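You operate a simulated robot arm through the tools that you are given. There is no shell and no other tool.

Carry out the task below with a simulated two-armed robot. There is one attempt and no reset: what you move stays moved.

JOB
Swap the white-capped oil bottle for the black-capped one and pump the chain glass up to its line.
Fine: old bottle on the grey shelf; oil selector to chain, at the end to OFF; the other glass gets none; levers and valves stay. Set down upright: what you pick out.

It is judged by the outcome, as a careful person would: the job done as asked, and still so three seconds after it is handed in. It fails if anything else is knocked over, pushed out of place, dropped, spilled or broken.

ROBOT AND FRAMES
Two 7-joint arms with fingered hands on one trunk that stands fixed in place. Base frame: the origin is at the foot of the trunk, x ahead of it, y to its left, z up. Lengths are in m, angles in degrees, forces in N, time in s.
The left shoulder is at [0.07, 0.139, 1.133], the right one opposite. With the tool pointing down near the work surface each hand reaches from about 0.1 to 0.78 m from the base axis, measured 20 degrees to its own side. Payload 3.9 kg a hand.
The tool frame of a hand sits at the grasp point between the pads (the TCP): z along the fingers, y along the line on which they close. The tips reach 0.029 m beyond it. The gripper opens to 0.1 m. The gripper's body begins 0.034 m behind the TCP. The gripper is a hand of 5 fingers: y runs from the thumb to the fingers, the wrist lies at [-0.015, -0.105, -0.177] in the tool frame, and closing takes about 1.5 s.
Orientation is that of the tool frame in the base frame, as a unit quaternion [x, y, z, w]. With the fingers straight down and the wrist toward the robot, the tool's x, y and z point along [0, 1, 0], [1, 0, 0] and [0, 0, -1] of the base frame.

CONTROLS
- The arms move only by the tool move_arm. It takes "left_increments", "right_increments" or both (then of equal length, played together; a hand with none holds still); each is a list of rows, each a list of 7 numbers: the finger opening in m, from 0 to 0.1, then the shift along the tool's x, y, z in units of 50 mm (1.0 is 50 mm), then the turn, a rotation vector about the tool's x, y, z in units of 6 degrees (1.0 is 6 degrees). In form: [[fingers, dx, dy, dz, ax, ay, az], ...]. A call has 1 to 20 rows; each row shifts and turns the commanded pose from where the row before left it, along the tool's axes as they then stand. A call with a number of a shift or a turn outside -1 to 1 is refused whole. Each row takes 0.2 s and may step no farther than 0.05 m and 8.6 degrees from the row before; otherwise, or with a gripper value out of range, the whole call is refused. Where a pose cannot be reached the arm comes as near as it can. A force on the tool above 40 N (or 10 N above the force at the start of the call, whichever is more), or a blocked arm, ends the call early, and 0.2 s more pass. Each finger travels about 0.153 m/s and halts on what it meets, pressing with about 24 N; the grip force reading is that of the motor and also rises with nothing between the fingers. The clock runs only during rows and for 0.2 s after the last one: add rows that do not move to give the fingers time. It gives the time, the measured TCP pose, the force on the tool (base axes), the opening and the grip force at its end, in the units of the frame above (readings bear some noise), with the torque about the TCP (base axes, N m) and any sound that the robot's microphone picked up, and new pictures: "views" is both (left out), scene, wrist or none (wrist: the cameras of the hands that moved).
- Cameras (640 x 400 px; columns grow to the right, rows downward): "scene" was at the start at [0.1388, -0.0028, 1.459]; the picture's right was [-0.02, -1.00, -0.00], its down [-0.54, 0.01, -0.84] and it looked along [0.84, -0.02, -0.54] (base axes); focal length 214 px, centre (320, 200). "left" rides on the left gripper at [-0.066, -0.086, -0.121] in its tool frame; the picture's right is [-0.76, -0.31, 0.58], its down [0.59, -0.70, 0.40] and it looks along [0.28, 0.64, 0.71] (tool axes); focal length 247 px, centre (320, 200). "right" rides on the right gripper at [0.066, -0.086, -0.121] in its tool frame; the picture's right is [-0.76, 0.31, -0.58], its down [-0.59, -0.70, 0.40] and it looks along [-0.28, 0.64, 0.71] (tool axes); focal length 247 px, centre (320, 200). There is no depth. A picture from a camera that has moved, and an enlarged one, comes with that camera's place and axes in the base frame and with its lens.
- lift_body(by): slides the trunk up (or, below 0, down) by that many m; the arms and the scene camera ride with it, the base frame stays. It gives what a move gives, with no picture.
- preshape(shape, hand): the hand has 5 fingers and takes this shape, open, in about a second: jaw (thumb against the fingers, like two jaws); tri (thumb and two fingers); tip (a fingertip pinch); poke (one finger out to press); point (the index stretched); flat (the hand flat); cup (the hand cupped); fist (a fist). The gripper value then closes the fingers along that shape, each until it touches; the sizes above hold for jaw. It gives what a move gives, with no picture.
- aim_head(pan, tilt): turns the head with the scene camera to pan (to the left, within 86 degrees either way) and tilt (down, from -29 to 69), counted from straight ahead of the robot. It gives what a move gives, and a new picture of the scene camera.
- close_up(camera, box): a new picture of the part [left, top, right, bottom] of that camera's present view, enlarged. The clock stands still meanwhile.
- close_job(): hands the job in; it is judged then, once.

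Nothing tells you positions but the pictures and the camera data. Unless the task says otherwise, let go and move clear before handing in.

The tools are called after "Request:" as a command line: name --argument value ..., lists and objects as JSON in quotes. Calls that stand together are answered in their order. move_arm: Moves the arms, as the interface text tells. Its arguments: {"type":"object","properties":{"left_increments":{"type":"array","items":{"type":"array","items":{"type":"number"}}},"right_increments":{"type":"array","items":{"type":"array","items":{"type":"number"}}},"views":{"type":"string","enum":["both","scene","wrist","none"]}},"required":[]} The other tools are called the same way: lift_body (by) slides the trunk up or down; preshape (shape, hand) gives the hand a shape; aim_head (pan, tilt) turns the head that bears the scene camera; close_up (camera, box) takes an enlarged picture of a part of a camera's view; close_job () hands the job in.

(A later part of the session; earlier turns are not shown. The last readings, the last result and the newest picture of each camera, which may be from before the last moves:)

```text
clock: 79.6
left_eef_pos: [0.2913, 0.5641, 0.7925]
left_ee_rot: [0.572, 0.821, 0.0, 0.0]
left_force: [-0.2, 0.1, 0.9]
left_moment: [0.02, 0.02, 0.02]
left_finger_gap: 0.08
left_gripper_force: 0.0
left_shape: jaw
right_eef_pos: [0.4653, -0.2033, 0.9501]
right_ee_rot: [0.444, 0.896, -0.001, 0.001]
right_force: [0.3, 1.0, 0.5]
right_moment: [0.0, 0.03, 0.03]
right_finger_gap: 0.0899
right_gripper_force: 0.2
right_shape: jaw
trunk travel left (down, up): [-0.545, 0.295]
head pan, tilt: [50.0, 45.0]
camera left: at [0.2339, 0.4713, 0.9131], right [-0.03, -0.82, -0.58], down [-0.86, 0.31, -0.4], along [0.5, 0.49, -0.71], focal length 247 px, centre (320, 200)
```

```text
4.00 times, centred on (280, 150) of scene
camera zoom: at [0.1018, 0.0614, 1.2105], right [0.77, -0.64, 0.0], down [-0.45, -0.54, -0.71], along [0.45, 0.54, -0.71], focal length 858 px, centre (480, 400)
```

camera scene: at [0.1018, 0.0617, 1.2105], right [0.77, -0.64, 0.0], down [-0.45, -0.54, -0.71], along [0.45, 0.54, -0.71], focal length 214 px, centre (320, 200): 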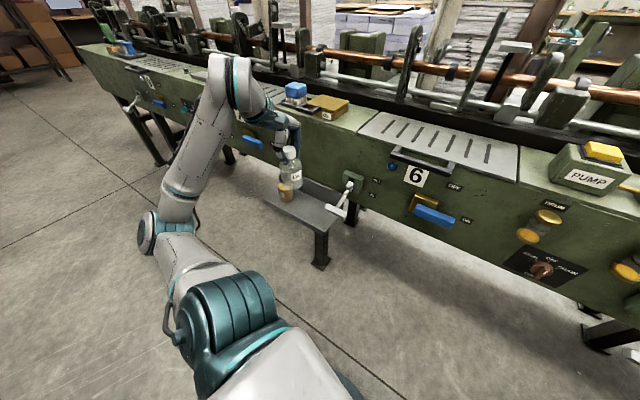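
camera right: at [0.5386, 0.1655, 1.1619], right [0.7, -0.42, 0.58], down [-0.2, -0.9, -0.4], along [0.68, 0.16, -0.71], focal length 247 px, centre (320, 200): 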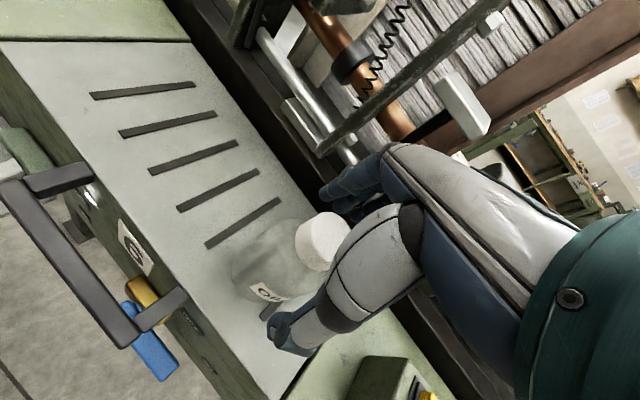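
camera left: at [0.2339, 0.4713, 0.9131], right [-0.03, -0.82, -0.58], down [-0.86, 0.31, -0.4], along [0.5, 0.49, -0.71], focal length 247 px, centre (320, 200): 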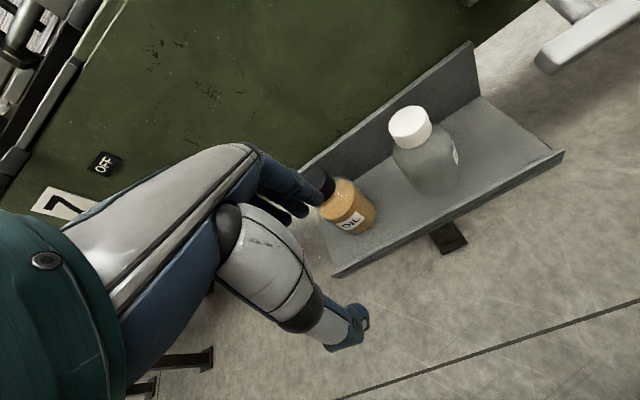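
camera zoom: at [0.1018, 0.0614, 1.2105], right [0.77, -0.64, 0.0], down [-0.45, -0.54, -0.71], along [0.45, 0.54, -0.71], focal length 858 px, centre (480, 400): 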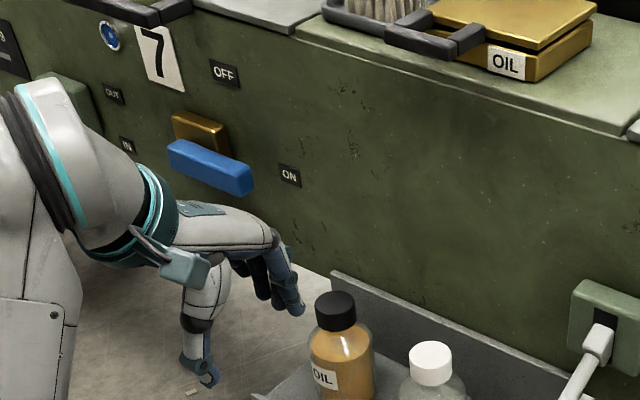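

The fingertips are about 2.5 cm above the cap, and the blue valve handle is well left of the path. I'll move straight in over the cap.

Request:
move_arm --left_increments '[[0.08, 0, 0.67, 0, 0, 0, 0], [0.08, 0, 0.67, 0, 0, 0, 0], [0.08, 0, 0.67, 0, 0, 0, 0], [0.08, 0, 0, 0, 0, 0, 0]]' --views "wrist"

Request:
close_up --camera "scene" --box '[220, 120, 380, 220]'

```text
clock: 80.6
left_eef_pos: [0.3857, 0.5979, 0.7935]
left_ee_rot: [0.571, 0.821, 0.001, 0.0]
left_force: [0.0, 0.4, 0.4]
left_moment: [0.02, 0.02, 0.02]
left_finger_gap: 0.0799
left_gripper_force: 0.0
left_shape: jaw
right_eef_pos: [0.465, -0.2047, 0.9515]
right_ee_rot: [0.445, 0.896, 0.0, 0.002]
right_force: [-0.8, 0.4, 0.8]
right_moment: [0.01, -0.02, -0.03]
right_finger_gap: 0.0897
right_gripper_force: 0.1
right_shape: jaw
trunk travel left (down, up): [-0.545, 0.295]
head pan, tilt: [50.0, 45.0]
camera left: at [0.3278, 0.507, 0.9133], right [-0.02, -0.82, -0.58], down [-0.86, 0.31, -0.4], along [0.5, 0.49, -0.71], focal length 247 px, centre (320, 200)
```

left: 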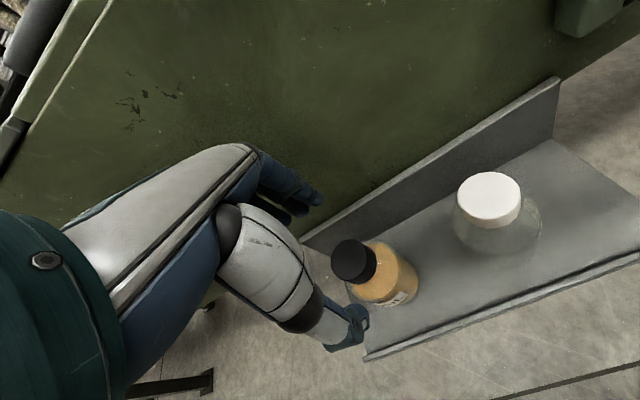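

```text
4.00 times, centred on (300, 170) of scene
camera zoom: at [0.1015, 0.0615, 1.2105], right [0.77, -0.64, 0.0], down [-0.45, -0.54, -0.71], along [0.45, 0.54, -0.71], focal length 858 px, centre (400, 320)
```

zoom: 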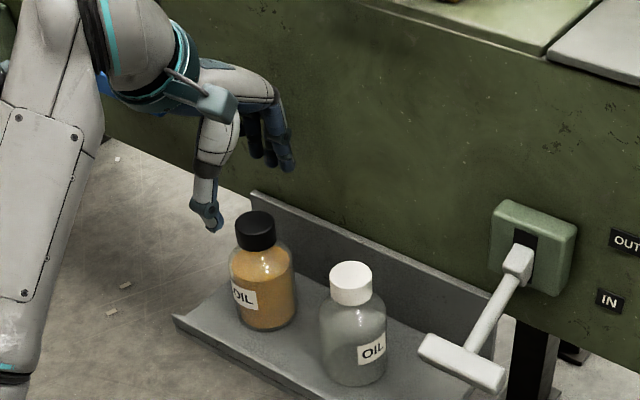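

The black cap is right under the grasp point, within 2 mm. I'll descend to z≈0.730.

Request:
move_arm --left_increments '[[0.08, 0, 0, 0.5, 0, 0, 0], [0.08, 0, 0, 0.4, 0, 0, 0], [0.08, 0, 0, 0.36, 0, 0, 0], [0.08, 0, 0, 0, 0, 0, 0]]' --views "wrist"

Request:
close_up --camera "scene" --box '[220, 120, 380, 220]'

```text
clock: 81.6
left_eef_pos: [0.3852, 0.5975, 0.7283]
left_ee_rot: [0.572, 0.82, 0.0, 0.0]
left_force: [-0.1, 0.3, 0.2]
left_moment: [0.0, -0.02, 0.01]
left_finger_gap: 0.0798
left_gripper_force: 0.2
left_shape: jaw
right_eef_pos: [0.4658, -0.2051, 0.9512]
right_ee_rot: [0.444, 0.896, -0.001, 0.0]
right_force: [-0.3, -0.3, -0.4]
right_moment: [0.02, 0.02, 0.01]
right_finger_gap: 0.0895
right_gripper_force: 0.1
right_shape: jaw
trunk travel left (down, up): [-0.545, 0.295]
head pan, tilt: [50.0, 45.0]
camera left: at [0.3272, 0.5068, 0.8499], right [-0.03, -0.82, -0.58], down [-0.86, 0.31, -0.4], along [0.5, 0.49, -0.71], focal length 247 px, centre (320, 200)
```

left: 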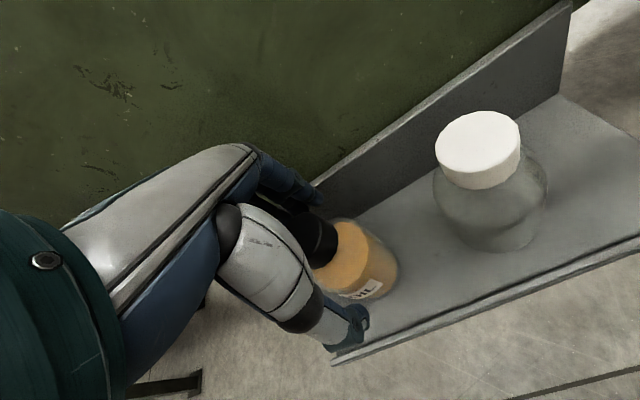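

```text
4.00 times, centred on (300, 170) of scene
camera zoom: at [0.1017, 0.0615, 1.2105], right [0.77, -0.64, 0.0], down [-0.45, -0.54, -0.71], along [0.45, 0.54, -0.71], focal length 858 px, centre (400, 320)
```

zoom: 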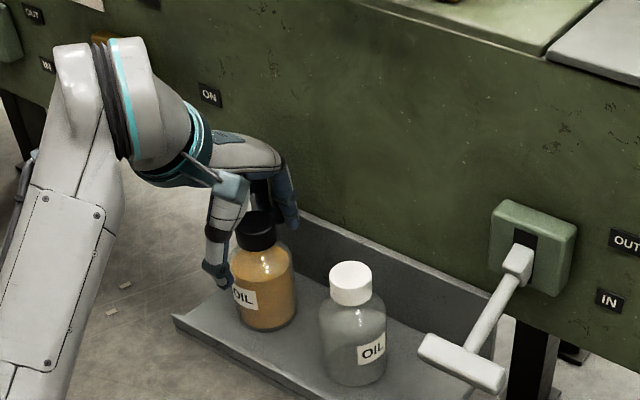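

The cap is between thumb and fingers. I'll close on the neck.

Request:
move_arm --left_increments '[[0.06, 0, 0, 0, 0, 0, 0], [0.05, 0, 0, 0, 0, 0, 0], [0.04, 0, 0, 0, 0, 0, 0], [0.03, 0, 0, 0, 0, 0, 0], [0.02, 0, 0, 0, 0, 0, 0], [0.0, 0, 0, 0, 0, 0, 0], [0.0, 0, 0, 0, 0, 0, 0], [0.0, 0, 0, 0, 0, 0, 0], [0.0, 0, 0, 0, 0, 0, 0]]' --views "wrist"

Request:
close_up --camera "scene" --box '[220, 120, 380, 220]'

```text
clock: 83.6
left_eef_pos: [0.3846, 0.5976, 0.7292]
left_ee_rot: [0.571, 0.821, -0.001, 0.0]
left_force: [-0.4, 0.0, -0.7]
left_moment: [-0.01, -0.01, 0.0]
left_finger_gap: 0.0256
left_gripper_force: 24.0
left_shape: jaw
right_eef_pos: [0.4665, -0.2041, 0.9517]
right_ee_rot: [0.445, 0.896, -0.001, 0.002]
right_force: [0.6, -0.5, 0.0]
right_moment: [0.0, 0.01, -0.03]
right_finger_gap: 0.0897
right_gripper_force: 0.2
right_shape: jaw
trunk travel left (down, up): [-0.545, 0.295]
head pan, tilt: [50.0, 45.0]
camera left: at [0.3272, 0.507, 0.8499], right [-0.03, -0.82, -0.58], down [-0.86, 0.31, -0.4], along [0.5, 0.49, -0.71], focal length 247 px, centre (320, 200)
```

left: 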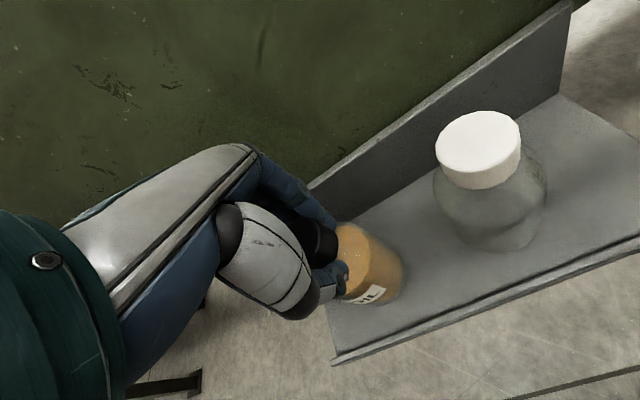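

```text
4.00 times, centred on (300, 170) of scene
camera zoom: at [0.1018, 0.0617, 1.2104], right [0.77, -0.64, 0.0], down [-0.45, -0.54, -0.71], along [0.45, 0.54, -0.71], focal length 858 px, centre (400, 320)
```

zoom: 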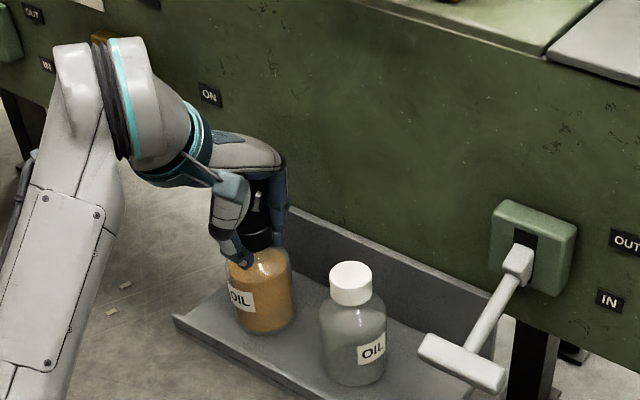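

The neck is gripped at a 26 mm gap. I'll lift 5 cm, back away from the face, and rise.

Request:
move_arm --left_increments '[[0.0, 0, 0, -0.2, 0, 0, 0], [0.0, 0, 0, -0.4, 0, 0, 0], [0.0, 0, 0, -0.5, 0, 0, 0], [0.0, 0, -0.6, 0, 0, 0, 0], [0.0, 0, -0.7, 0, 0, 0, 0], [0.0, 0, -0.7, 0, 0, 0, 0], [0.0, 0, 0, 0, 0, 0, 0]]' --views "wrist"

Request:
close_up --camera "scene" --box '[200, 110, 380, 222]'

```text
clock: 85.2
left_eef_pos: [0.2908, 0.5632, 0.7853]
left_ee_rot: [0.572, 0.82, -0.001, -0.001]
left_force: [0.2, -0.7, -0.7]
left_moment: [-0.02, 0.02, 0.04]
left_finger_gap: 0.0256
left_gripper_force: 23.7
left_shape: jaw
right_eef_pos: [0.4666, -0.2034, 0.9515]
right_ee_rot: [0.444, 0.896, -0.001, 0.001]
right_force: [-0.5, -0.8, 0.9]
right_moment: [0.0, 0.01, -0.04]
right_finger_gap: 0.09
right_gripper_force: 0.1
right_shape: jaw
trunk travel left (down, up): [-0.545, 0.295]
head pan, tilt: [50.0, 45.0]
camera left: at [0.2333, 0.4721, 0.9054], right [-0.03, -0.82, -0.58], down [-0.86, 0.31, -0.4], along [0.5, 0.49, -0.71], focal length 247 px, centre (320, 200)
```

left: 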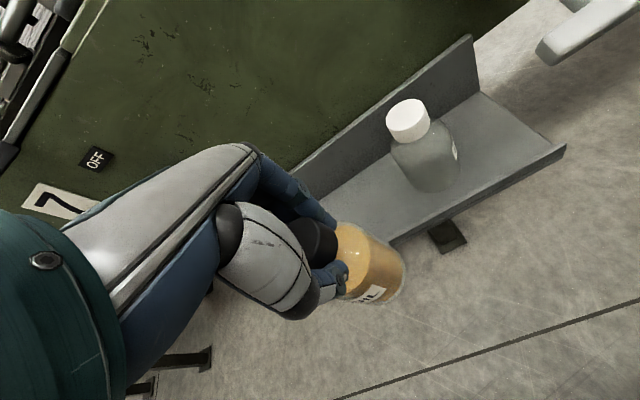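

```text
3.56 times, centred on (290, 166) of scene
camera zoom: at [0.1021, 0.0618, 1.2104], right [0.77, -0.64, 0.0], down [-0.45, -0.54, -0.71], along [0.45, 0.54, -0.71], focal length 763 px, centre (427, 321)
```

zoom: 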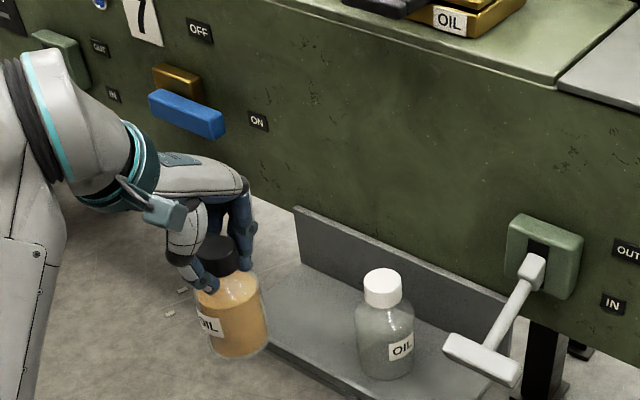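

The black-capped bottle is lifted upright and clear. I'll raise the trunk back up by 0.25 m.

Request:
lift_body --by 0.25

```text
clock: 87.8
left_eef_pos: [0.2908, 0.5638, 1.0345]
left_ee_rot: [0.571, 0.821, -0.002, 0.0]
left_force: [0.1, -0.1, -0.6]
left_moment: [0.01, 0.01, -0.01]
left_finger_gap: 0.0257
left_gripper_force: 24.1
left_shape: jaw
right_eef_pos: [0.4645, -0.2039, 1.2013]
right_ee_rot: [0.444, 0.896, 0.0, 0.002]
right_force: [-0.4, 0.0, -1.3]
right_moment: [-0.01, 0.01, -0.01]
right_finger_gap: 0.0899
right_gripper_force: 0.0
right_shape: jaw
trunk travel left (down, up): [-0.795, 0.045]
head pan, tilt: [50.0, 45.0]
```

The bottle is at z 1.03 in front of the machine. I'll rise further, slide right, and turn the hand back to the yaw that reaches plate 6.

Request:
move_arm --left_increments '[[0.0, 0, 0, -0.9, 0, 0, 0], [0.0, 0, 0, -0.9, 0, 0, 0], [0.0, 0, 0, -0.9, 0, 0, 0], [0.0, -0.9, 0, 0, 0, 0, 0], [0.0, -0.9, 0, 0, 0, 0, 0], [0.0, -0.9, 0, 0, 0, 0, 0], [0.0, -0.9, 0, 0, 0, 0, 0], [0.0, 0, 0, 0, 0, 0, 0.88], [0.0, 0, 0, 0, 0, 0, 0.88], [0.0, 0, 0, 0, 0, 0, 0.88], [0.0, 0, 0, 0, 0, 0, 0.88], [0.0, 0, 0, 0, 0, 0, 0.88], [0.0, 0, 0, 0, 0, 0, 0.88], [0.0, 0, 0, 0, 0, 0, 0.88], [0.0, 0, 0, 0, 0, 0, 0.88], [0.0, 0, 0, 0, 0, 0, 0]]' --views "none"

Request:
aim_head --pan 0 --tilt 50

```text
clock: 91.2
left_eef_pos: [0.3543, 0.3937, 1.1705]
left_ee_rot: [0.829, 0.559, 0.0, 0.0]
left_force: [-0.5, -0.5, -0.3]
left_moment: [0.01, 0.01, 0.0]
left_finger_gap: 0.0253
left_gripper_force: 24.1
left_shape: jaw
right_eef_pos: [0.4654, -0.2038, 1.2022]
right_ee_rot: [0.445, 0.896, 0.0, 0.001]
right_force: [-1.1, 0.0, -1.1]
right_moment: [0.0, 0.02, 0.0]
right_finger_gap: 0.0901
right_gripper_force: 0.0
right_shape: jaw
trunk travel left (down, up): [-0.795, 0.045]
head pan, tilt: [50.0, 45.0]
```

```text
clock: 92.4
left_eef_pos: [0.3533, 0.3944, 1.1698]
left_ee_rot: [0.829, 0.56, 0.0, 0.0]
left_force: [-0.7, 0.1, -1.7]
left_moment: [-0.02, 0.01, -0.01]
left_finger_gap: 0.0253
left_gripper_force: 24.1
left_shape: jaw
right_eef_pos: [0.4649, -0.2043, 1.2004]
right_ee_rot: [0.444, 0.896, -0.001, 0.0]
right_force: [0.1, 0.6, -0.3]
right_moment: [0.0, -0.03, -0.02]
right_finger_gap: 0.0898
right_gripper_force: 0.0
right_shape: jaw
trunk travel left (down, up): [-0.795, 0.045]
head pan, tilt: [0.0, 50.0]
camera scene: at [0.1266, -0.0005, 1.4535], right [0.0, -1.0, 0.0], down [-0.77, 0.0, -0.64], along [0.64, 0.0, -0.77], focal length 214 px, centre (320, 200)
```

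scene: 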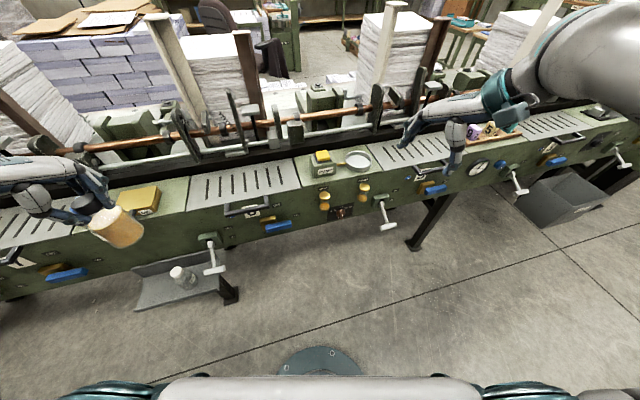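

The white-capped bottle is upright on the shelf and the black-capped one is in the left hand. I'll carry it over plate 6 to the same rest spot.

Request:
move_arm --left_increments '[[0.0, -0.26, 0.897, 0, 0, 0, 0], [0.0, -0.26, 0.897, 0, 0, 0, 0], [0.0, -0.26, 0.897, 0, 0, 0, 0], [0.0, -0.26, 0.897, 0, 0, 0, 0], [0.0, -0.26, 0.897, 0, 0, 0, 0], [0.0, -0.26, 0.897, 0, 0, 0, 0], [0.0, -0.26, 0.897, 0, 0, 0, 0], [0.0, -0.26, 0.897, 0, 0, 0, 0], [0.0, 0, 0, 0.6, 0, 0, 0], [0.0, 0, 0, 0.7, 0, 0, 0], [0.0, 0, 0, 0.7, 0, 0, 0], [0.0, 0, 0, 0, 0, 0, 0]]' --views "wrist"

Request:
close_up --camera "scene" --box '[180, 80, 380, 205]'

```text
clock: 95.0
left_eef_pos: [0.6467, 0.1649, 1.0698]
left_ee_rot: [0.829, 0.56, 0.0, 0.001]
left_force: [-0.2, -0.3, -1.3]
left_moment: [0.04, -0.03, -0.01]
left_finger_gap: 0.0255
left_gripper_force: 23.3
left_shape: jaw
right_eef_pos: [0.4645, -0.204, 1.2017]
right_ee_rot: [0.445, 0.896, -0.001, 0.001]
right_force: [0.0, -1.0, 0.2]
right_moment: [-0.02, -0.03, -0.01]
right_finger_gap: 0.0899
right_gripper_force: 0.1
right_shape: jaw
trunk travel left (down, up): [-0.795, 0.045]
head pan, tilt: [0.0, 50.0]
camera left: at [0.5438, 0.1363, 1.1905], right [-0.57, -0.59, -0.58], down [-0.43, 0.81, -0.4], along [0.7, 0.02, -0.71], focal length 247 px, centre (320, 200)
```

left: 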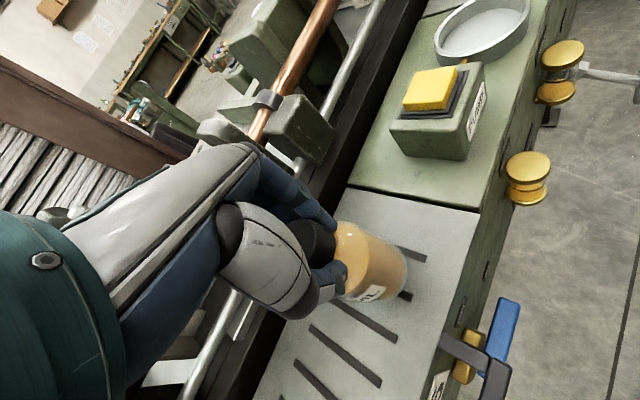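

```text
3.20 times, centred on (280, 142) of scene
camera zoom: at [0.1263, -0.0001, 1.4536], right [0.0, -1.0, 0.0], down [-0.77, 0.0, -0.64], along [0.64, 0.0, -0.77], focal length 686 px, centre (448, 384)
```

zoom: 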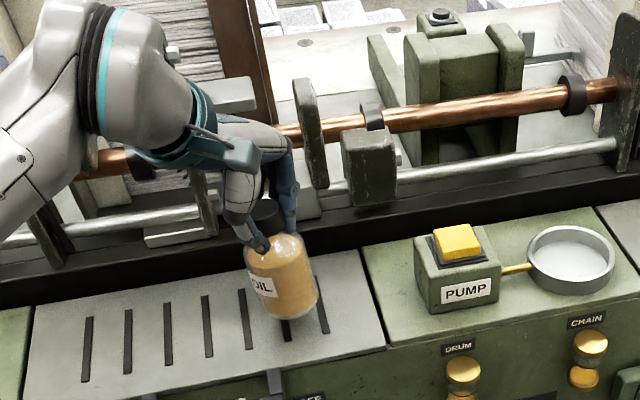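

Contact should come at z≈1.0425. I'll lower to 1.046 and then take single 2 mm steps.

Request:
move_arm --left_increments '[[0.0, 0, 0, 0.25, 0, 0, 0], [0.0, 0, 0, 0.22, 0, 0, 0], [0.0, 0, 0, 0, 0, 0, 0]]' --views "none"

```text
clock: 95.8
left_eef_pos: [0.6487, 0.1631, 1.0465]
left_ee_rot: [0.829, 0.56, 0.0, -0.001]
left_force: [-0.5, -0.1, -0.9]
left_moment: [-0.01, 0.03, -0.03]
left_finger_gap: 0.0254
left_gripper_force: 24.4
left_shape: jaw
right_eef_pos: [0.4654, -0.2038, 1.2019]
right_ee_rot: [0.445, 0.896, -0.001, 0.002]
right_force: [0.9, 0.4, 0.0]
right_moment: [-0.01, -0.02, 0.0]
right_finger_gap: 0.0898
right_gripper_force: 0.1
right_shape: jaw
trunk travel left (down, up): [-0.795, 0.045]
head pan, tilt: [0.0, 50.0]
```

Request:
move_arm --left_increments '[[0.0, 0, 0, 0.05, 0, 0, 0], [0.0, 0, 0, 0.03, 0, 0, 0], [0.0, 0, 0, 0, 0, 0, 0]]' --views "none"

```text
clock: 96.6
left_eef_pos: [0.6466, 0.1638, 1.0423]
left_ee_rot: [0.829, 0.56, 0.001, 0.001]
left_force: [0.1, -0.8, 2.5]
left_moment: [0.01, -0.03, 0.03]
left_finger_gap: 0.0253
left_gripper_force: 24.3
left_shape: jaw
right_eef_pos: [0.4644, -0.2048, 1.201]
right_ee_rot: [0.445, 0.896, -0.001, 0.002]
right_force: [0.2, 0.2, -0.6]
right_moment: [-0.01, -0.01, 0.02]
right_finger_gap: 0.0896
right_gripper_force: 0.1
right_shape: jaw
trunk travel left (down, up): [-0.795, 0.045]
head pan, tilt: [0.0, 50.0]
```

Light contact at 2.5 N, so the bottle is on the plate. I'll open the hand and check.

Request:
move_arm --left_increments '[[0.035, 0, 0, 0.01, 0, 0, 0], [0.045, 0, 0, 0, 0, 0, 0], [0.06, 0, 0, 0, 0, 0, 0], [0.08, 0, 0, 0, 0, 0, 0], [0.08, 0, 0, 0, 0, 0, 0]]' --views "wrist"

Request:
close_up --camera "scene" --box '[200, 110, 328, 190]'

```text
clock: 97.8
left_eef_pos: [0.6476, 0.1637, 1.0401]
left_ee_rot: [0.828, 0.561, 0.0, 0.0]
left_force: [0.2, 0.1, 0.2]
left_moment: [-0.01, 0.0, -0.01]
left_finger_gap: 0.0799
left_gripper_force: 0.0
left_shape: jaw
right_eef_pos: [0.4645, -0.2036, 1.2023]
right_ee_rot: [0.444, 0.896, -0.001, 0.001]
right_force: [0.6, -0.6, -0.1]
right_moment: [0.0, 0.04, 0.03]
right_finger_gap: 0.0898
right_gripper_force: 0.0
right_shape: jaw
trunk travel left (down, up): [-0.795, 0.045]
head pan, tilt: [0.0, 50.0]
camera left: at [0.5435, 0.1351, 1.1623], right [-0.57, -0.59, -0.58], down [-0.43, 0.81, -0.4], along [0.7, 0.02, -0.71], focal length 247 px, centre (320, 200)
```

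left: 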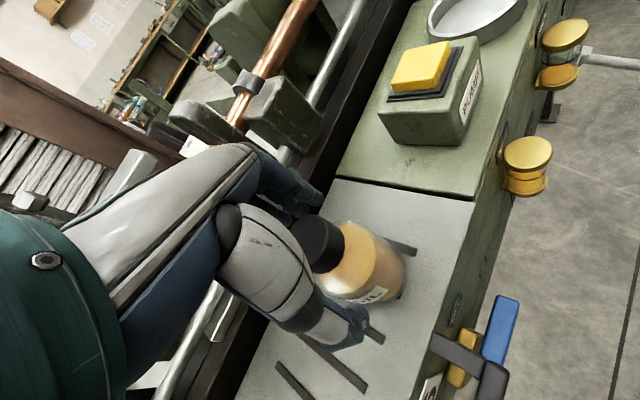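

```text
5.00 times, centred on (264, 150) of scene
camera zoom: at [0.1264, -0.0007, 1.4535], right [0.0, -1.0, 0.0], down [-0.77, 0.0, -0.64], along [0.64, 0.0, -0.77], focal length 1072 px, centre (600, 450)
```

zoom: 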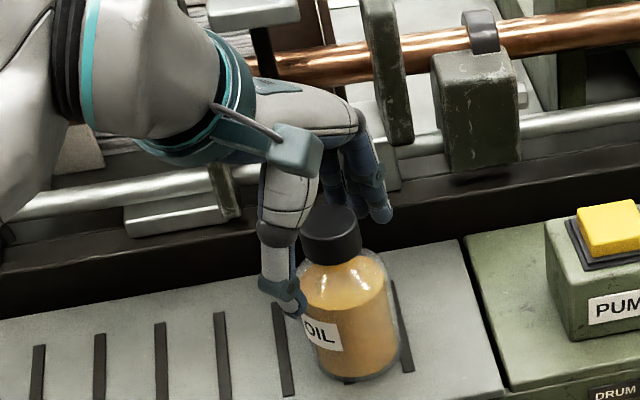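

The black-capped bottle stands on the plate. I'll lift the left hand straight up and retreat left.

Request:
move_arm --left_increments '[[0.08, 0, 0, -0.5, 0, 0, 0], [0.08, 0, 0, -0.9, 0, 0, 0], [0.08, 0, 0, -0.9, 0, 0, 0], [0.08, 0, 0, -0.8, 0, 0, 0], [0.08, 0.26, -0.897, 0, 0, 0, 0], [0.08, 0.26, -0.897, 0, 0, 0, 0], [0.08, 0.26, -0.897, 0, 0, 0, 0], [0.08, 0.26, -0.897, 0, 0, 0, 0], [0.08, 0.26, -0.897, 0, 0, 0, 0], [0.08, 0.26, -0.897, 0, 0, 0, 0], [0.08, 0.26, -0.897, 0, 0, 0, 0], [0.08, 0.26, -0.897, 0, 0, 0, 0], [0.08, 0, 0, 0, 0, 0, 0]]' --views "scene"

Request:
close_up --camera "scene" --box '[180, 80, 380, 205]'

```text
clock: 100.6
left_eef_pos: [0.3519, 0.3938, 1.1981]
left_ee_rot: [0.829, 0.559, -0.002, 0.0]
left_force: [0.2, 0.3, -0.2]
left_moment: [0.05, 0.01, -0.04]
left_finger_gap: 0.0796
left_gripper_force: 0.0
left_shape: jaw
right_eef_pos: [0.4662, -0.2043, 1.2013]
right_ee_rot: [0.444, 0.896, -0.001, 0.001]
right_force: [0.3, -0.8, 0.4]
right_moment: [-0.02, -0.01, 0.01]
right_finger_gap: 0.09
right_gripper_force: 0.1
right_shape: jaw
trunk travel left (down, up): [-0.795, 0.045]
head pan, tilt: [0.0, 50.0]
camera scene: at [0.1274, -0.0013, 1.4534], right [0.0, -1.0, 0.0], down [-0.77, 0.0, -0.64], along [0.64, 0.0, -0.77], focal length 214 px, centre (320, 200)
```

scene: 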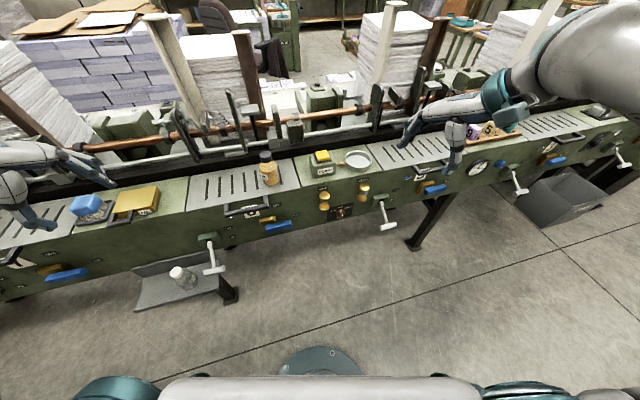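

```text
3.20 times, centred on (280, 142) of scene
camera zoom: at [0.1274, -0.0013, 1.4534], right [0.0, -1.0, 0.0], down [-0.77, 0.0, -0.64], along [0.64, 0.0, -0.77], focal length 686 px, centre (448, 384)
```

zoom: 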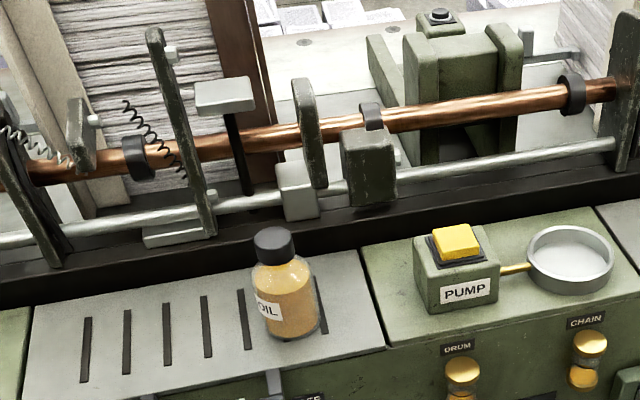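

The bottle is standing where the white one was. Now the right hand goes back over the plate along its previous path.

Request:
move_arm --right_increments '[[0.09, 0.412, 0.814, 0, 0, 0, 0], [0.09, 0.412, 0.814, 0, 0, 0, 0], [0.09, 0.412, 0.814, 0, 0, 0, 0], [0.09, 0.412, 0.814, 0, 0, 0, 0], [0.09, 0.412, 0.814, 0, 0, 0, 0], [0.09, 0.412, 0.814, 0, 0, 0, 0], [0.09, 0.412, 0.814, 0, 0, 0, 0], [0.09, 0.412, 0.814, 0, 0, 0, 0], [0.09, 0.412, 0.814, 0, 0, 0, 0], [0.09, 0, 0, 0.6, 0, 0, 0], [0.09, 0, 0, 0.6, 0, 0, 0], [0.09, 0, 0, 0, 0, 0, 0]]' --views "wrist"

Request:
close_up --camera "scene" --box '[180, 80, 380, 205]'

```text
clock: 103.2
left_eef_pos: [0.3521, 0.3946, 1.1964]
left_ee_rot: [0.829, 0.56, -0.001, -0.001]
left_force: [0.4, 0.1, -0.2]
left_moment: [0.02, 0.0, 0.0]
left_finger_gap: 0.0799
left_gripper_force: 0.0
left_shape: jaw
right_eef_pos: [0.6443, 0.1661, 1.1399]
right_ee_rot: [0.443, 0.897, -0.001, 0.002]
right_force: [0.4, -0.8, 0.6]
right_moment: [0.01, -0.01, 0.02]
right_finger_gap: 0.09
right_gripper_force: 0.2
right_shape: jaw
trunk travel left (down, up): [-0.795, 0.045]
head pan, tilt: [0.0, 50.0]
camera right: at [0.5372, 0.1669, 1.2614], right [0.7, -0.41, 0.58], down [-0.2, -0.9, -0.4], along [0.68, 0.16, -0.71], focal length 247 px, centre (320, 200)
```

right: 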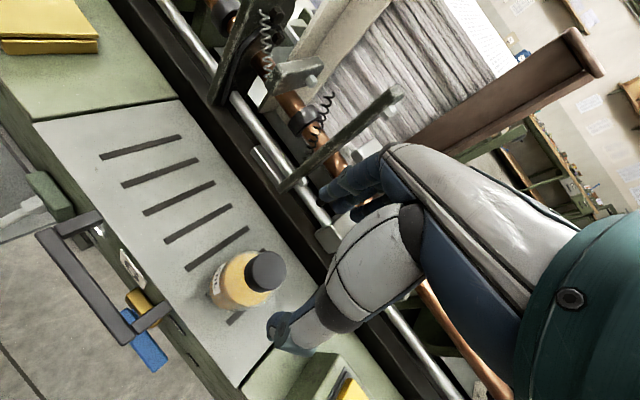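

```text
3.20 times, centred on (280, 142) of scene
camera zoom: at [0.127, -0.0003, 1.4535], right [0.0, -1.0, 0.0], down [-0.77, 0.0, -0.64], along [0.64, 0.0, -0.77], focal length 686 px, centre (448, 384)
```

zoom: 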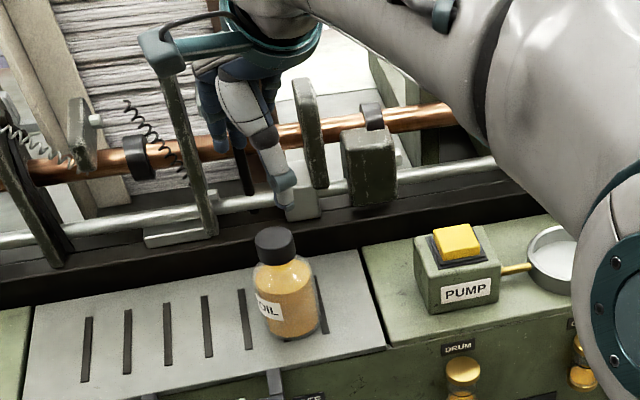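

The right hand is centred above the black cap. I'll descend to z≈1.043.

Request:
move_arm --right_increments '[[0.09, 0, 0, 0.6, 0, 0, 0], [0.09, 0, 0, 0.6, 0, 0, 0], [0.09, 0, 0, 0.4, 0, 0, 0], [0.09, 0, 0, 0.32, 0, 0, 0], [0.09, 0, 0, 0, 0, 0, 0]]' --views "wrist"

Request:
close_up --camera "scene" --box '[200, 110, 328, 190]'

```text
clock: 104.4
left_eef_pos: [0.352, 0.3934, 1.1973]
left_ee_rot: [0.828, 0.56, 0.0, 0.0]
left_force: [0.0, -0.1, -0.2]
left_moment: [0.01, -0.03, 0.01]
left_finger_gap: 0.0795
left_gripper_force: 0.0
left_shape: jaw
right_eef_pos: [0.6439, 0.1649, 1.0444]
right_ee_rot: [0.445, 0.896, 0.0, 0.001]
right_force: [-0.1, -0.3, 0.0]
right_moment: [0.02, -0.02, -0.01]
right_finger_gap: 0.0901
right_gripper_force: 0.1
right_shape: jaw
trunk travel left (down, up): [-0.795, 0.045]
head pan, tilt: [0.0, 50.0]
camera right: at [0.5369, 0.1654, 1.1652], right [0.7, -0.42, 0.58], down [-0.2, -0.9, -0.4], along [0.68, 0.16, -0.71], focal length 247 px, centre (320, 200)
```

right: 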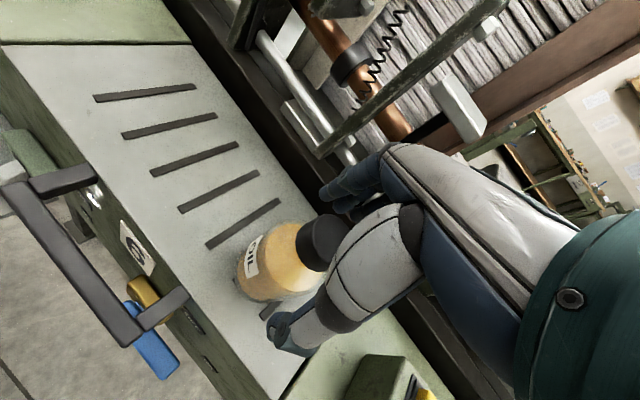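

```text
5.00 times, centred on (264, 150) of scene
camera zoom: at [0.1262, -0.0009, 1.4536], right [0.0, -1.0, 0.0], down [-0.77, 0.0, -0.64], along [0.64, 0.0, -0.77], focal length 1072 px, centre (600, 450)
```

zoom: 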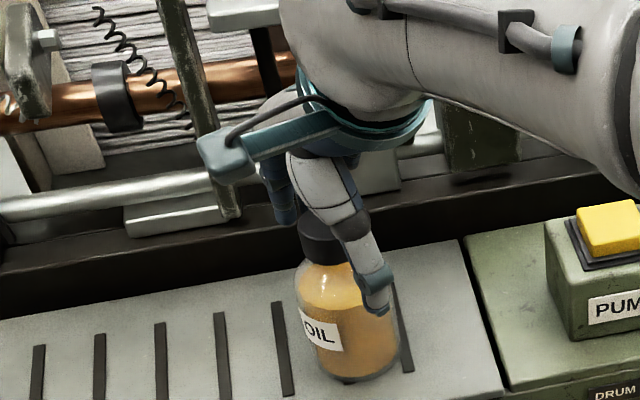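

Well positioned. I'll close the right hand on the neck.

Request:
move_arm --right_increments '[[0.07, 0, 0, 0, 0, 0, 0], [0.06, 0, 0, 0, 0, 0, 0], [0.05, 0, 0, 0, 0, 0, 0], [0.04, 0, 0, 0, 0, 0, 0], [0.03, 0, 0, 0, 0, 0, 0], [0.02, 0, 0, 0, 0, 0, 0], [0.0, 0, 0, 0, 0, 0, 0], [0.0, 0, 0, 0, 0, 0, 0], [0.0, 0, 0, 0, 0, 0, 0], [0.0, 0, 0, 0, 0, 0, 0]]' --views "wrist"

Request:
close_up --camera "scene" --box '[200, 110, 328, 190]'

```text
clock: 106.6
left_eef_pos: [0.352, 0.3948, 1.1981]
left_ee_rot: [0.829, 0.56, 0.0, 0.0]
left_force: [-0.4, -0.1, 0.5]
left_moment: [0.0, -0.01, -0.02]
left_finger_gap: 0.0798
left_gripper_force: 0.0
left_shape: jaw
right_eef_pos: [0.6445, 0.1648, 1.0429]
right_ee_rot: [0.445, 0.896, 0.0, 0.002]
right_force: [0.2, 0.2, 0.4]
right_moment: [-0.01, 0.0, 0.0]
right_finger_gap: 0.027
right_gripper_force: 23.3
right_shape: jaw
trunk travel left (down, up): [-0.795, 0.045]
head pan, tilt: [0.0, 50.0]
camera right: at [0.5372, 0.1656, 1.1652], right [0.7, -0.42, 0.58], down [-0.2, -0.9, -0.4], along [0.68, 0.16, -0.71], focal length 247 px, centre (320, 200)
```

right: 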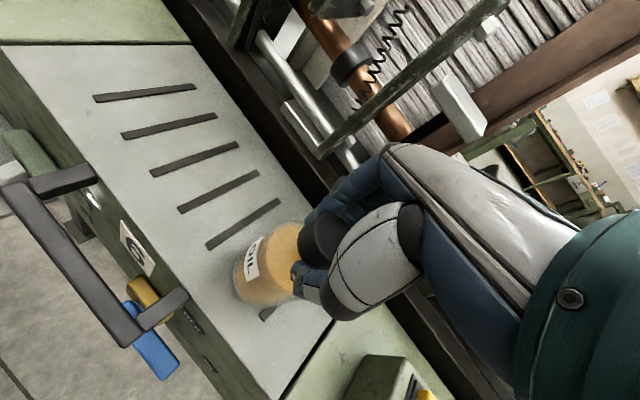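

```text
5.00 times, centred on (264, 150) of scene
camera zoom: at [0.1266, -0.0007, 1.4535], right [0.0, -1.0, 0.0], down [-0.77, 0.0, -0.64], along [0.64, 0.0, -0.77], focal length 1072 px, centre (600, 450)
```

zoom: 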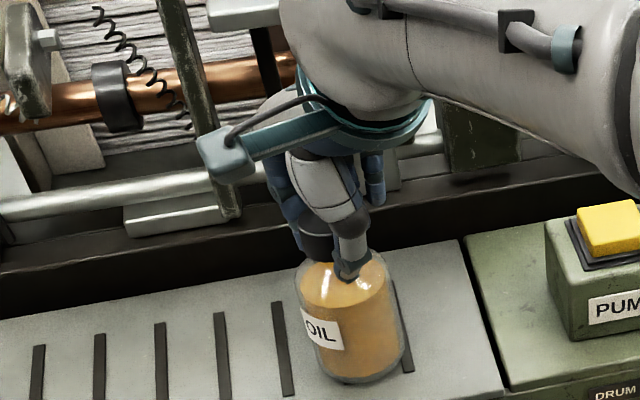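

Neck gripped at 27 mm. I'll lift it over the pump box to the cup, then restore the yaw used before at the cup.

Request:
move_arm --right_increments '[[0.0, 0, 0, -0.4, 0, 0, 0], [0.0, 0, 0, -0.8, 0, 0, 0], [0.0, 0, 0, -0.8, 0, 0, 0], [0.0, 0, 0, -0.8, 0, 0, 0], [0.0, -0.846, -0.318, 0, 0, 0, 0], [0.0, -0.846, -0.318, 0, 0, 0, 0], [0.0, -0.846, -0.318, 0, 0, 0, 0], [0.0, -0.846, -0.318, 0, 0, 0, 0], [0.0, -0.846, -0.318, 0, 0, 0, 0], [0.0, -0.846, -0.318, 0, 0, 0, 0], [0.0, -0.846, -0.318, 0, 0, 0, 0], [0.0, 0, 0, 0, 0, 0, 0.87], [0.0, 0, 0, 0, 0, 0, 0.87], [0.0, 0, 0, 0, 0, 0, 0.87], [0.0, 0, 0, 0, 0, 0, 0.87], [0.0, 0, 0, 0, 0, 0, 0.87], [0.0, 0, 0, 0, 0, 0, 0]]' --views "wrist"

Request:
close_up --camera "scene" --box '[280, 70, 440, 170]'

```text
clock: 110.2
left_eef_pos: [0.3534, 0.3944, 1.1969]
left_ee_rot: [0.829, 0.56, 0.0, -0.001]
left_force: [1.1, 0.0, 0.3]
left_moment: [-0.02, 0.0, 0.0]
left_finger_gap: 0.0799
left_gripper_force: 0.1
left_shape: jaw
right_eef_pos: [0.7361, -0.1386, 1.1847]
right_ee_rot: [0.635, 0.772, 0.0, 0.002]
right_force: [0.0, 0.2, -0.8]
right_moment: [-0.02, 0.0, -0.01]
right_finger_gap: 0.0273
right_gripper_force: 23.8
right_shape: jaw
trunk travel left (down, up): [-0.795, 0.045]
head pan, tilt: [0.0, 50.0]
camera right: at [0.6392, -0.0899, 1.3064], right [0.45, -0.68, 0.58], down [-0.58, -0.71, -0.4], along [0.69, -0.16, -0.71], focal length 247 px, centre (320, 200)
```

right: 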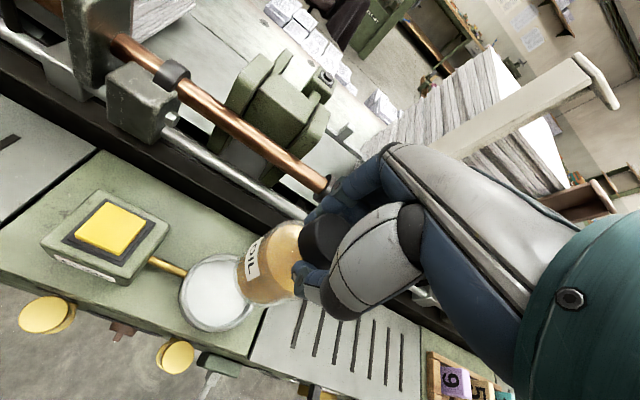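

```text
4.00 times, centred on (360, 120) of scene
camera zoom: at [0.1268, -0.001, 1.4535], right [0.0, -1.0, 0.0], down [-0.77, 0.0, -0.64], along [0.64, 0.0, -0.77], focal length 858 px, centre (160, 520)
```

zoom: 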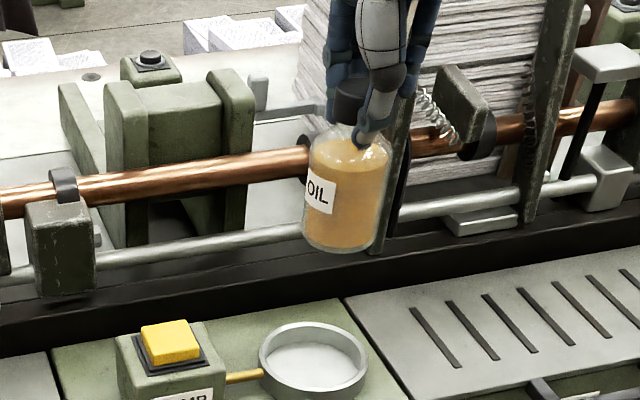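

The bottle is above the cup. I'll descend until the base is just above the ring rim and check the alignment.

Request:
move_arm --right_increments '[[0.0, 0.02, 0.04, 0.6, 0, 0, 0], [0.0, 0, 0, 0.6, 0, 0, 0], [0.0, 0, 0, 0.6, 0, 0, 0], [0.0, 0, 0, 0.2, 0, 0, 0], [0.0, 0, 0, 0, 0, 0, 0]]' --views "wrist"

Request:
close_up --camera "scene" --box '[300, 100, 428, 180]'

Request:
close_up --camera "right" --box '[160, 180, 360, 340]'

```text
clock: 111.4
left_eef_pos: [0.3517, 0.3943, 1.1978]
left_ee_rot: [0.829, 0.56, 0.0, 0.0]
left_force: [-0.9, 0.0, 0.7]
left_moment: [-0.02, 0.0, 0.02]
left_finger_gap: 0.0795
left_gripper_force: 0.2
left_shape: jaw
right_eef_pos: [0.7371, -0.1367, 1.0851]
right_ee_rot: [0.635, 0.772, -0.001, 0.001]
right_force: [0.6, 0.5, -0.9]
right_moment: [0.05, 0.02, 0.0]
right_finger_gap: 0.0268
right_gripper_force: 23.8
right_shape: jaw
trunk travel left (down, up): [-0.795, 0.045]
head pan, tilt: [0.0, 50.0]
camera right: at [0.641, -0.0885, 1.2063], right [0.45, -0.68, 0.58], down [-0.58, -0.71, -0.4], along [0.69, -0.16, -0.71], focal length 247 px, centre (320, 200)
```

right: 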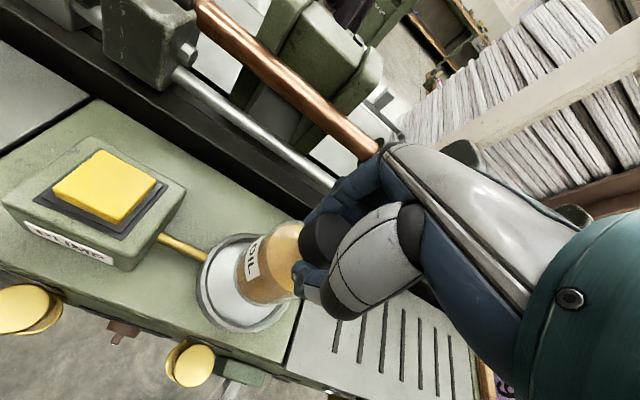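

```text
5.00 times, centred on (364, 140) of scene
camera zoom: at [0.1264, -0.0007, 1.4535], right [0.0, -1.0, 0.0], down [-0.77, 0.0, -0.64], along [0.64, 0.0, -0.77], focal length 1072 px, centre (100, 500)
```

zoom: 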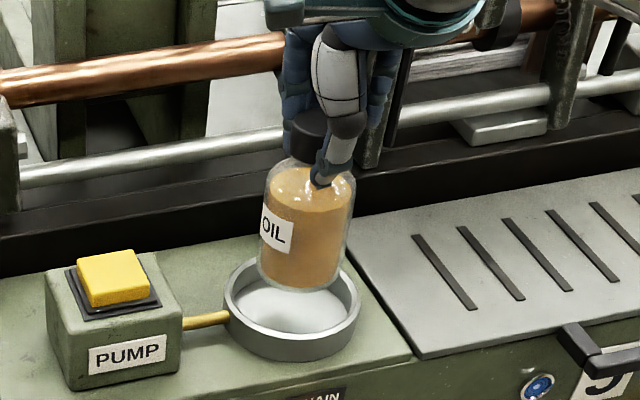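

```text
2.50 times, centred on (260, 260) of right
camera zoom: at [0.641, -0.0885, 1.2063], right [0.45, -0.68, 0.58], down [-0.58, -0.71, -0.4], along [0.69, -0.16, -0.71], focal length 617 px, centre (470, 50)
```

zoom: 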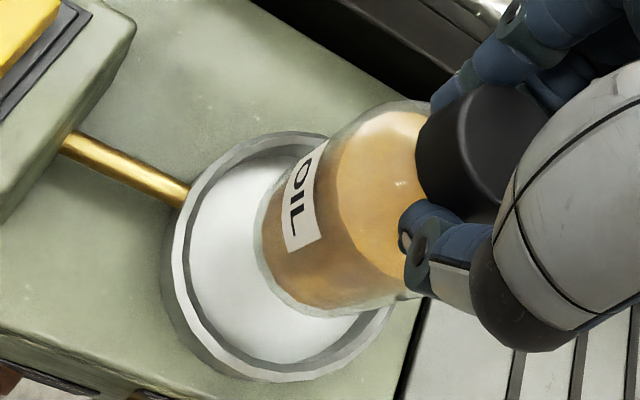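

The bottle base sits about 6–8 mm back-right of the ring centre. I'll shift by (-6, +5) mm and lower it into the ring partway.

Request:
move_arm --right_increments '[[0.0, 0.12, -0.1, 0, 0, 0, 0], [0.0, 0, 0, 0.15, 0, 0, 0], [0.0, 0, 0, 0.15, 0, 0, 0], [0.0, 0, 0, 0, 0, 0, 0]]' --views "wrist"

Request:
close_up --camera "scene" --box '[300, 100, 428, 180]'

Request:
close_up --camera "right" --box '[160, 180, 360, 305]'

```text
clock: 112.4
left_eef_pos: [0.3522, 0.3947, 1.1966]
left_ee_rot: [0.828, 0.561, 0.001, 0.0]
left_force: [0.3, -0.8, -0.8]
left_moment: [-0.03, 0.02, 0.03]
left_finger_gap: 0.0798
left_gripper_force: 0.1
left_shape: jaw
right_eef_pos: [0.7305, -0.1331, 1.0703]
right_ee_rot: [0.636, 0.772, -0.001, 0.002]
right_force: [0.1, -0.3, -0.7]
right_moment: [0.02, -0.02, 0.02]
right_finger_gap: 0.0273
right_gripper_force: 24.1
right_shape: jaw
trunk travel left (down, up): [-0.795, 0.045]
head pan, tilt: [0.0, 50.0]
camera right: at [0.6347, -0.0839, 1.1911], right [0.45, -0.68, 0.58], down [-0.58, -0.71, -0.4], along [0.69, -0.16, -0.71], focal length 247 px, centre (320, 200)
```

right: 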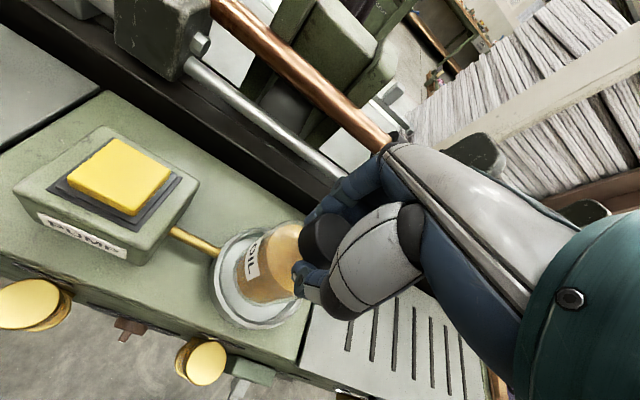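

```text
5.00 times, centred on (364, 140) of scene
camera zoom: at [0.1263, -0.0006, 1.4536], right [0.0, -1.0, 0.0], down [-0.77, 0.0, -0.64], along [0.64, 0.0, -0.77], focal length 1072 px, centre (100, 500)
```

zoom: 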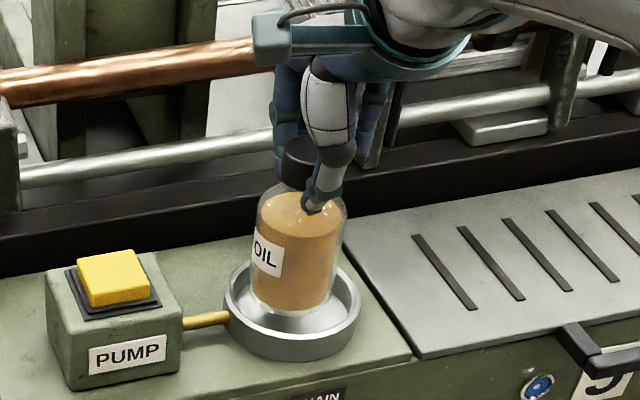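

```text
3.20 times, centred on (260, 242) of right
camera zoom: at [0.6347, -0.0839, 1.1911], right [0.45, -0.68, 0.58], down [-0.58, -0.71, -0.4], along [0.69, -0.16, -0.71], focal length 790 px, centre (512, 64)
```

zoom: 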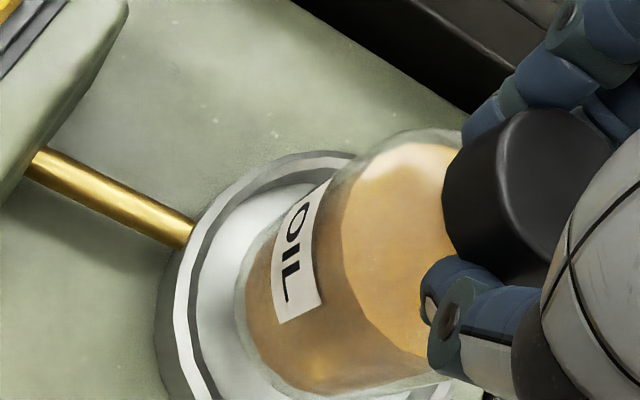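

The bottle is centred in the ring in both views. I'll lower to about 1.048, then feel for contact.

Request:
move_arm --right_increments '[[0.0, 0, 0, 0.2, 0, 0, 0], [0.0, 0, 0, 0.22, 0, 0, 0], [0.0, 0, 0, 0, 0, 0, 0]]' --views "none"

Request:
close_up --camera "scene" --box '[300, 100, 428, 180]'

```text
clock: 113.2
left_eef_pos: [0.3523, 0.394, 1.1972]
left_ee_rot: [0.829, 0.56, 0.0, 0.001]
left_force: [-1.2, 0.0, 0.2]
left_moment: [0.0, 0.0, 0.0]
left_finger_gap: 0.0795
left_gripper_force: 0.0
left_shape: jaw
right_eef_pos: [0.7297, -0.1328, 1.049]
right_ee_rot: [0.636, 0.771, -0.001, 0.002]
right_force: [-0.1, -0.7, -0.7]
right_moment: [-0.03, 0.03, -0.01]
right_finger_gap: 0.0268
right_gripper_force: 24.1
right_shape: jaw
trunk travel left (down, up): [-0.795, 0.045]
head pan, tilt: [0.0, 50.0]
```

```text
5.00 times, centred on (364, 140) of scene
camera zoom: at [0.1265, -0.0007, 1.4535], right [0.0, -1.0, 0.0], down [-0.77, 0.0, -0.64], along [0.64, 0.0, -0.77], focal length 1072 px, centre (100, 500)
```

zoom: 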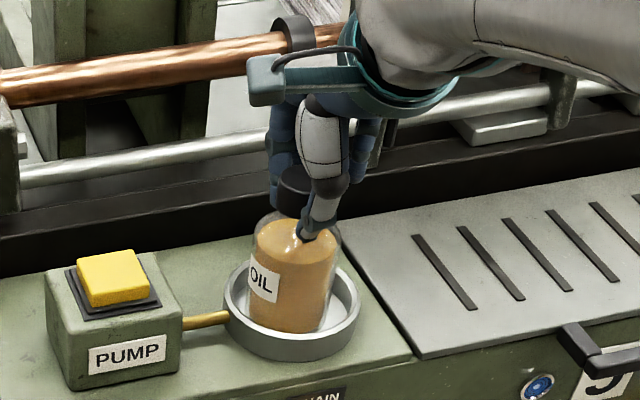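

Request:
move_arm --right_increments '[[0.0, 0, 0, 0.06, 0, 0, 0], [0.0, 0, 0, 0, 0, 0, 0]]' --views "none"

```text
clock: 113.8
left_eef_pos: [0.3518, 0.3943, 1.198]
left_ee_rot: [0.828, 0.56, -0.001, 0.0]
left_force: [0.1, -0.2, 0.7]
left_moment: [-0.01, 0.02, 0.01]
left_finger_gap: 0.0798
left_gripper_force: 0.1
left_shape: jaw
right_eef_pos: [0.7308, -0.1319, 1.046]
right_ee_rot: [0.635, 0.773, 0.001, 0.002]
right_force: [0.3, -0.2, 3.1]
right_moment: [-0.02, -0.14, 0.0]
right_finger_gap: 0.0273
right_gripper_force: 23.9
right_shape: jaw
trunk travel left (down, up): [-0.795, 0.045]
head pan, tilt: [0.0, 50.0]
```

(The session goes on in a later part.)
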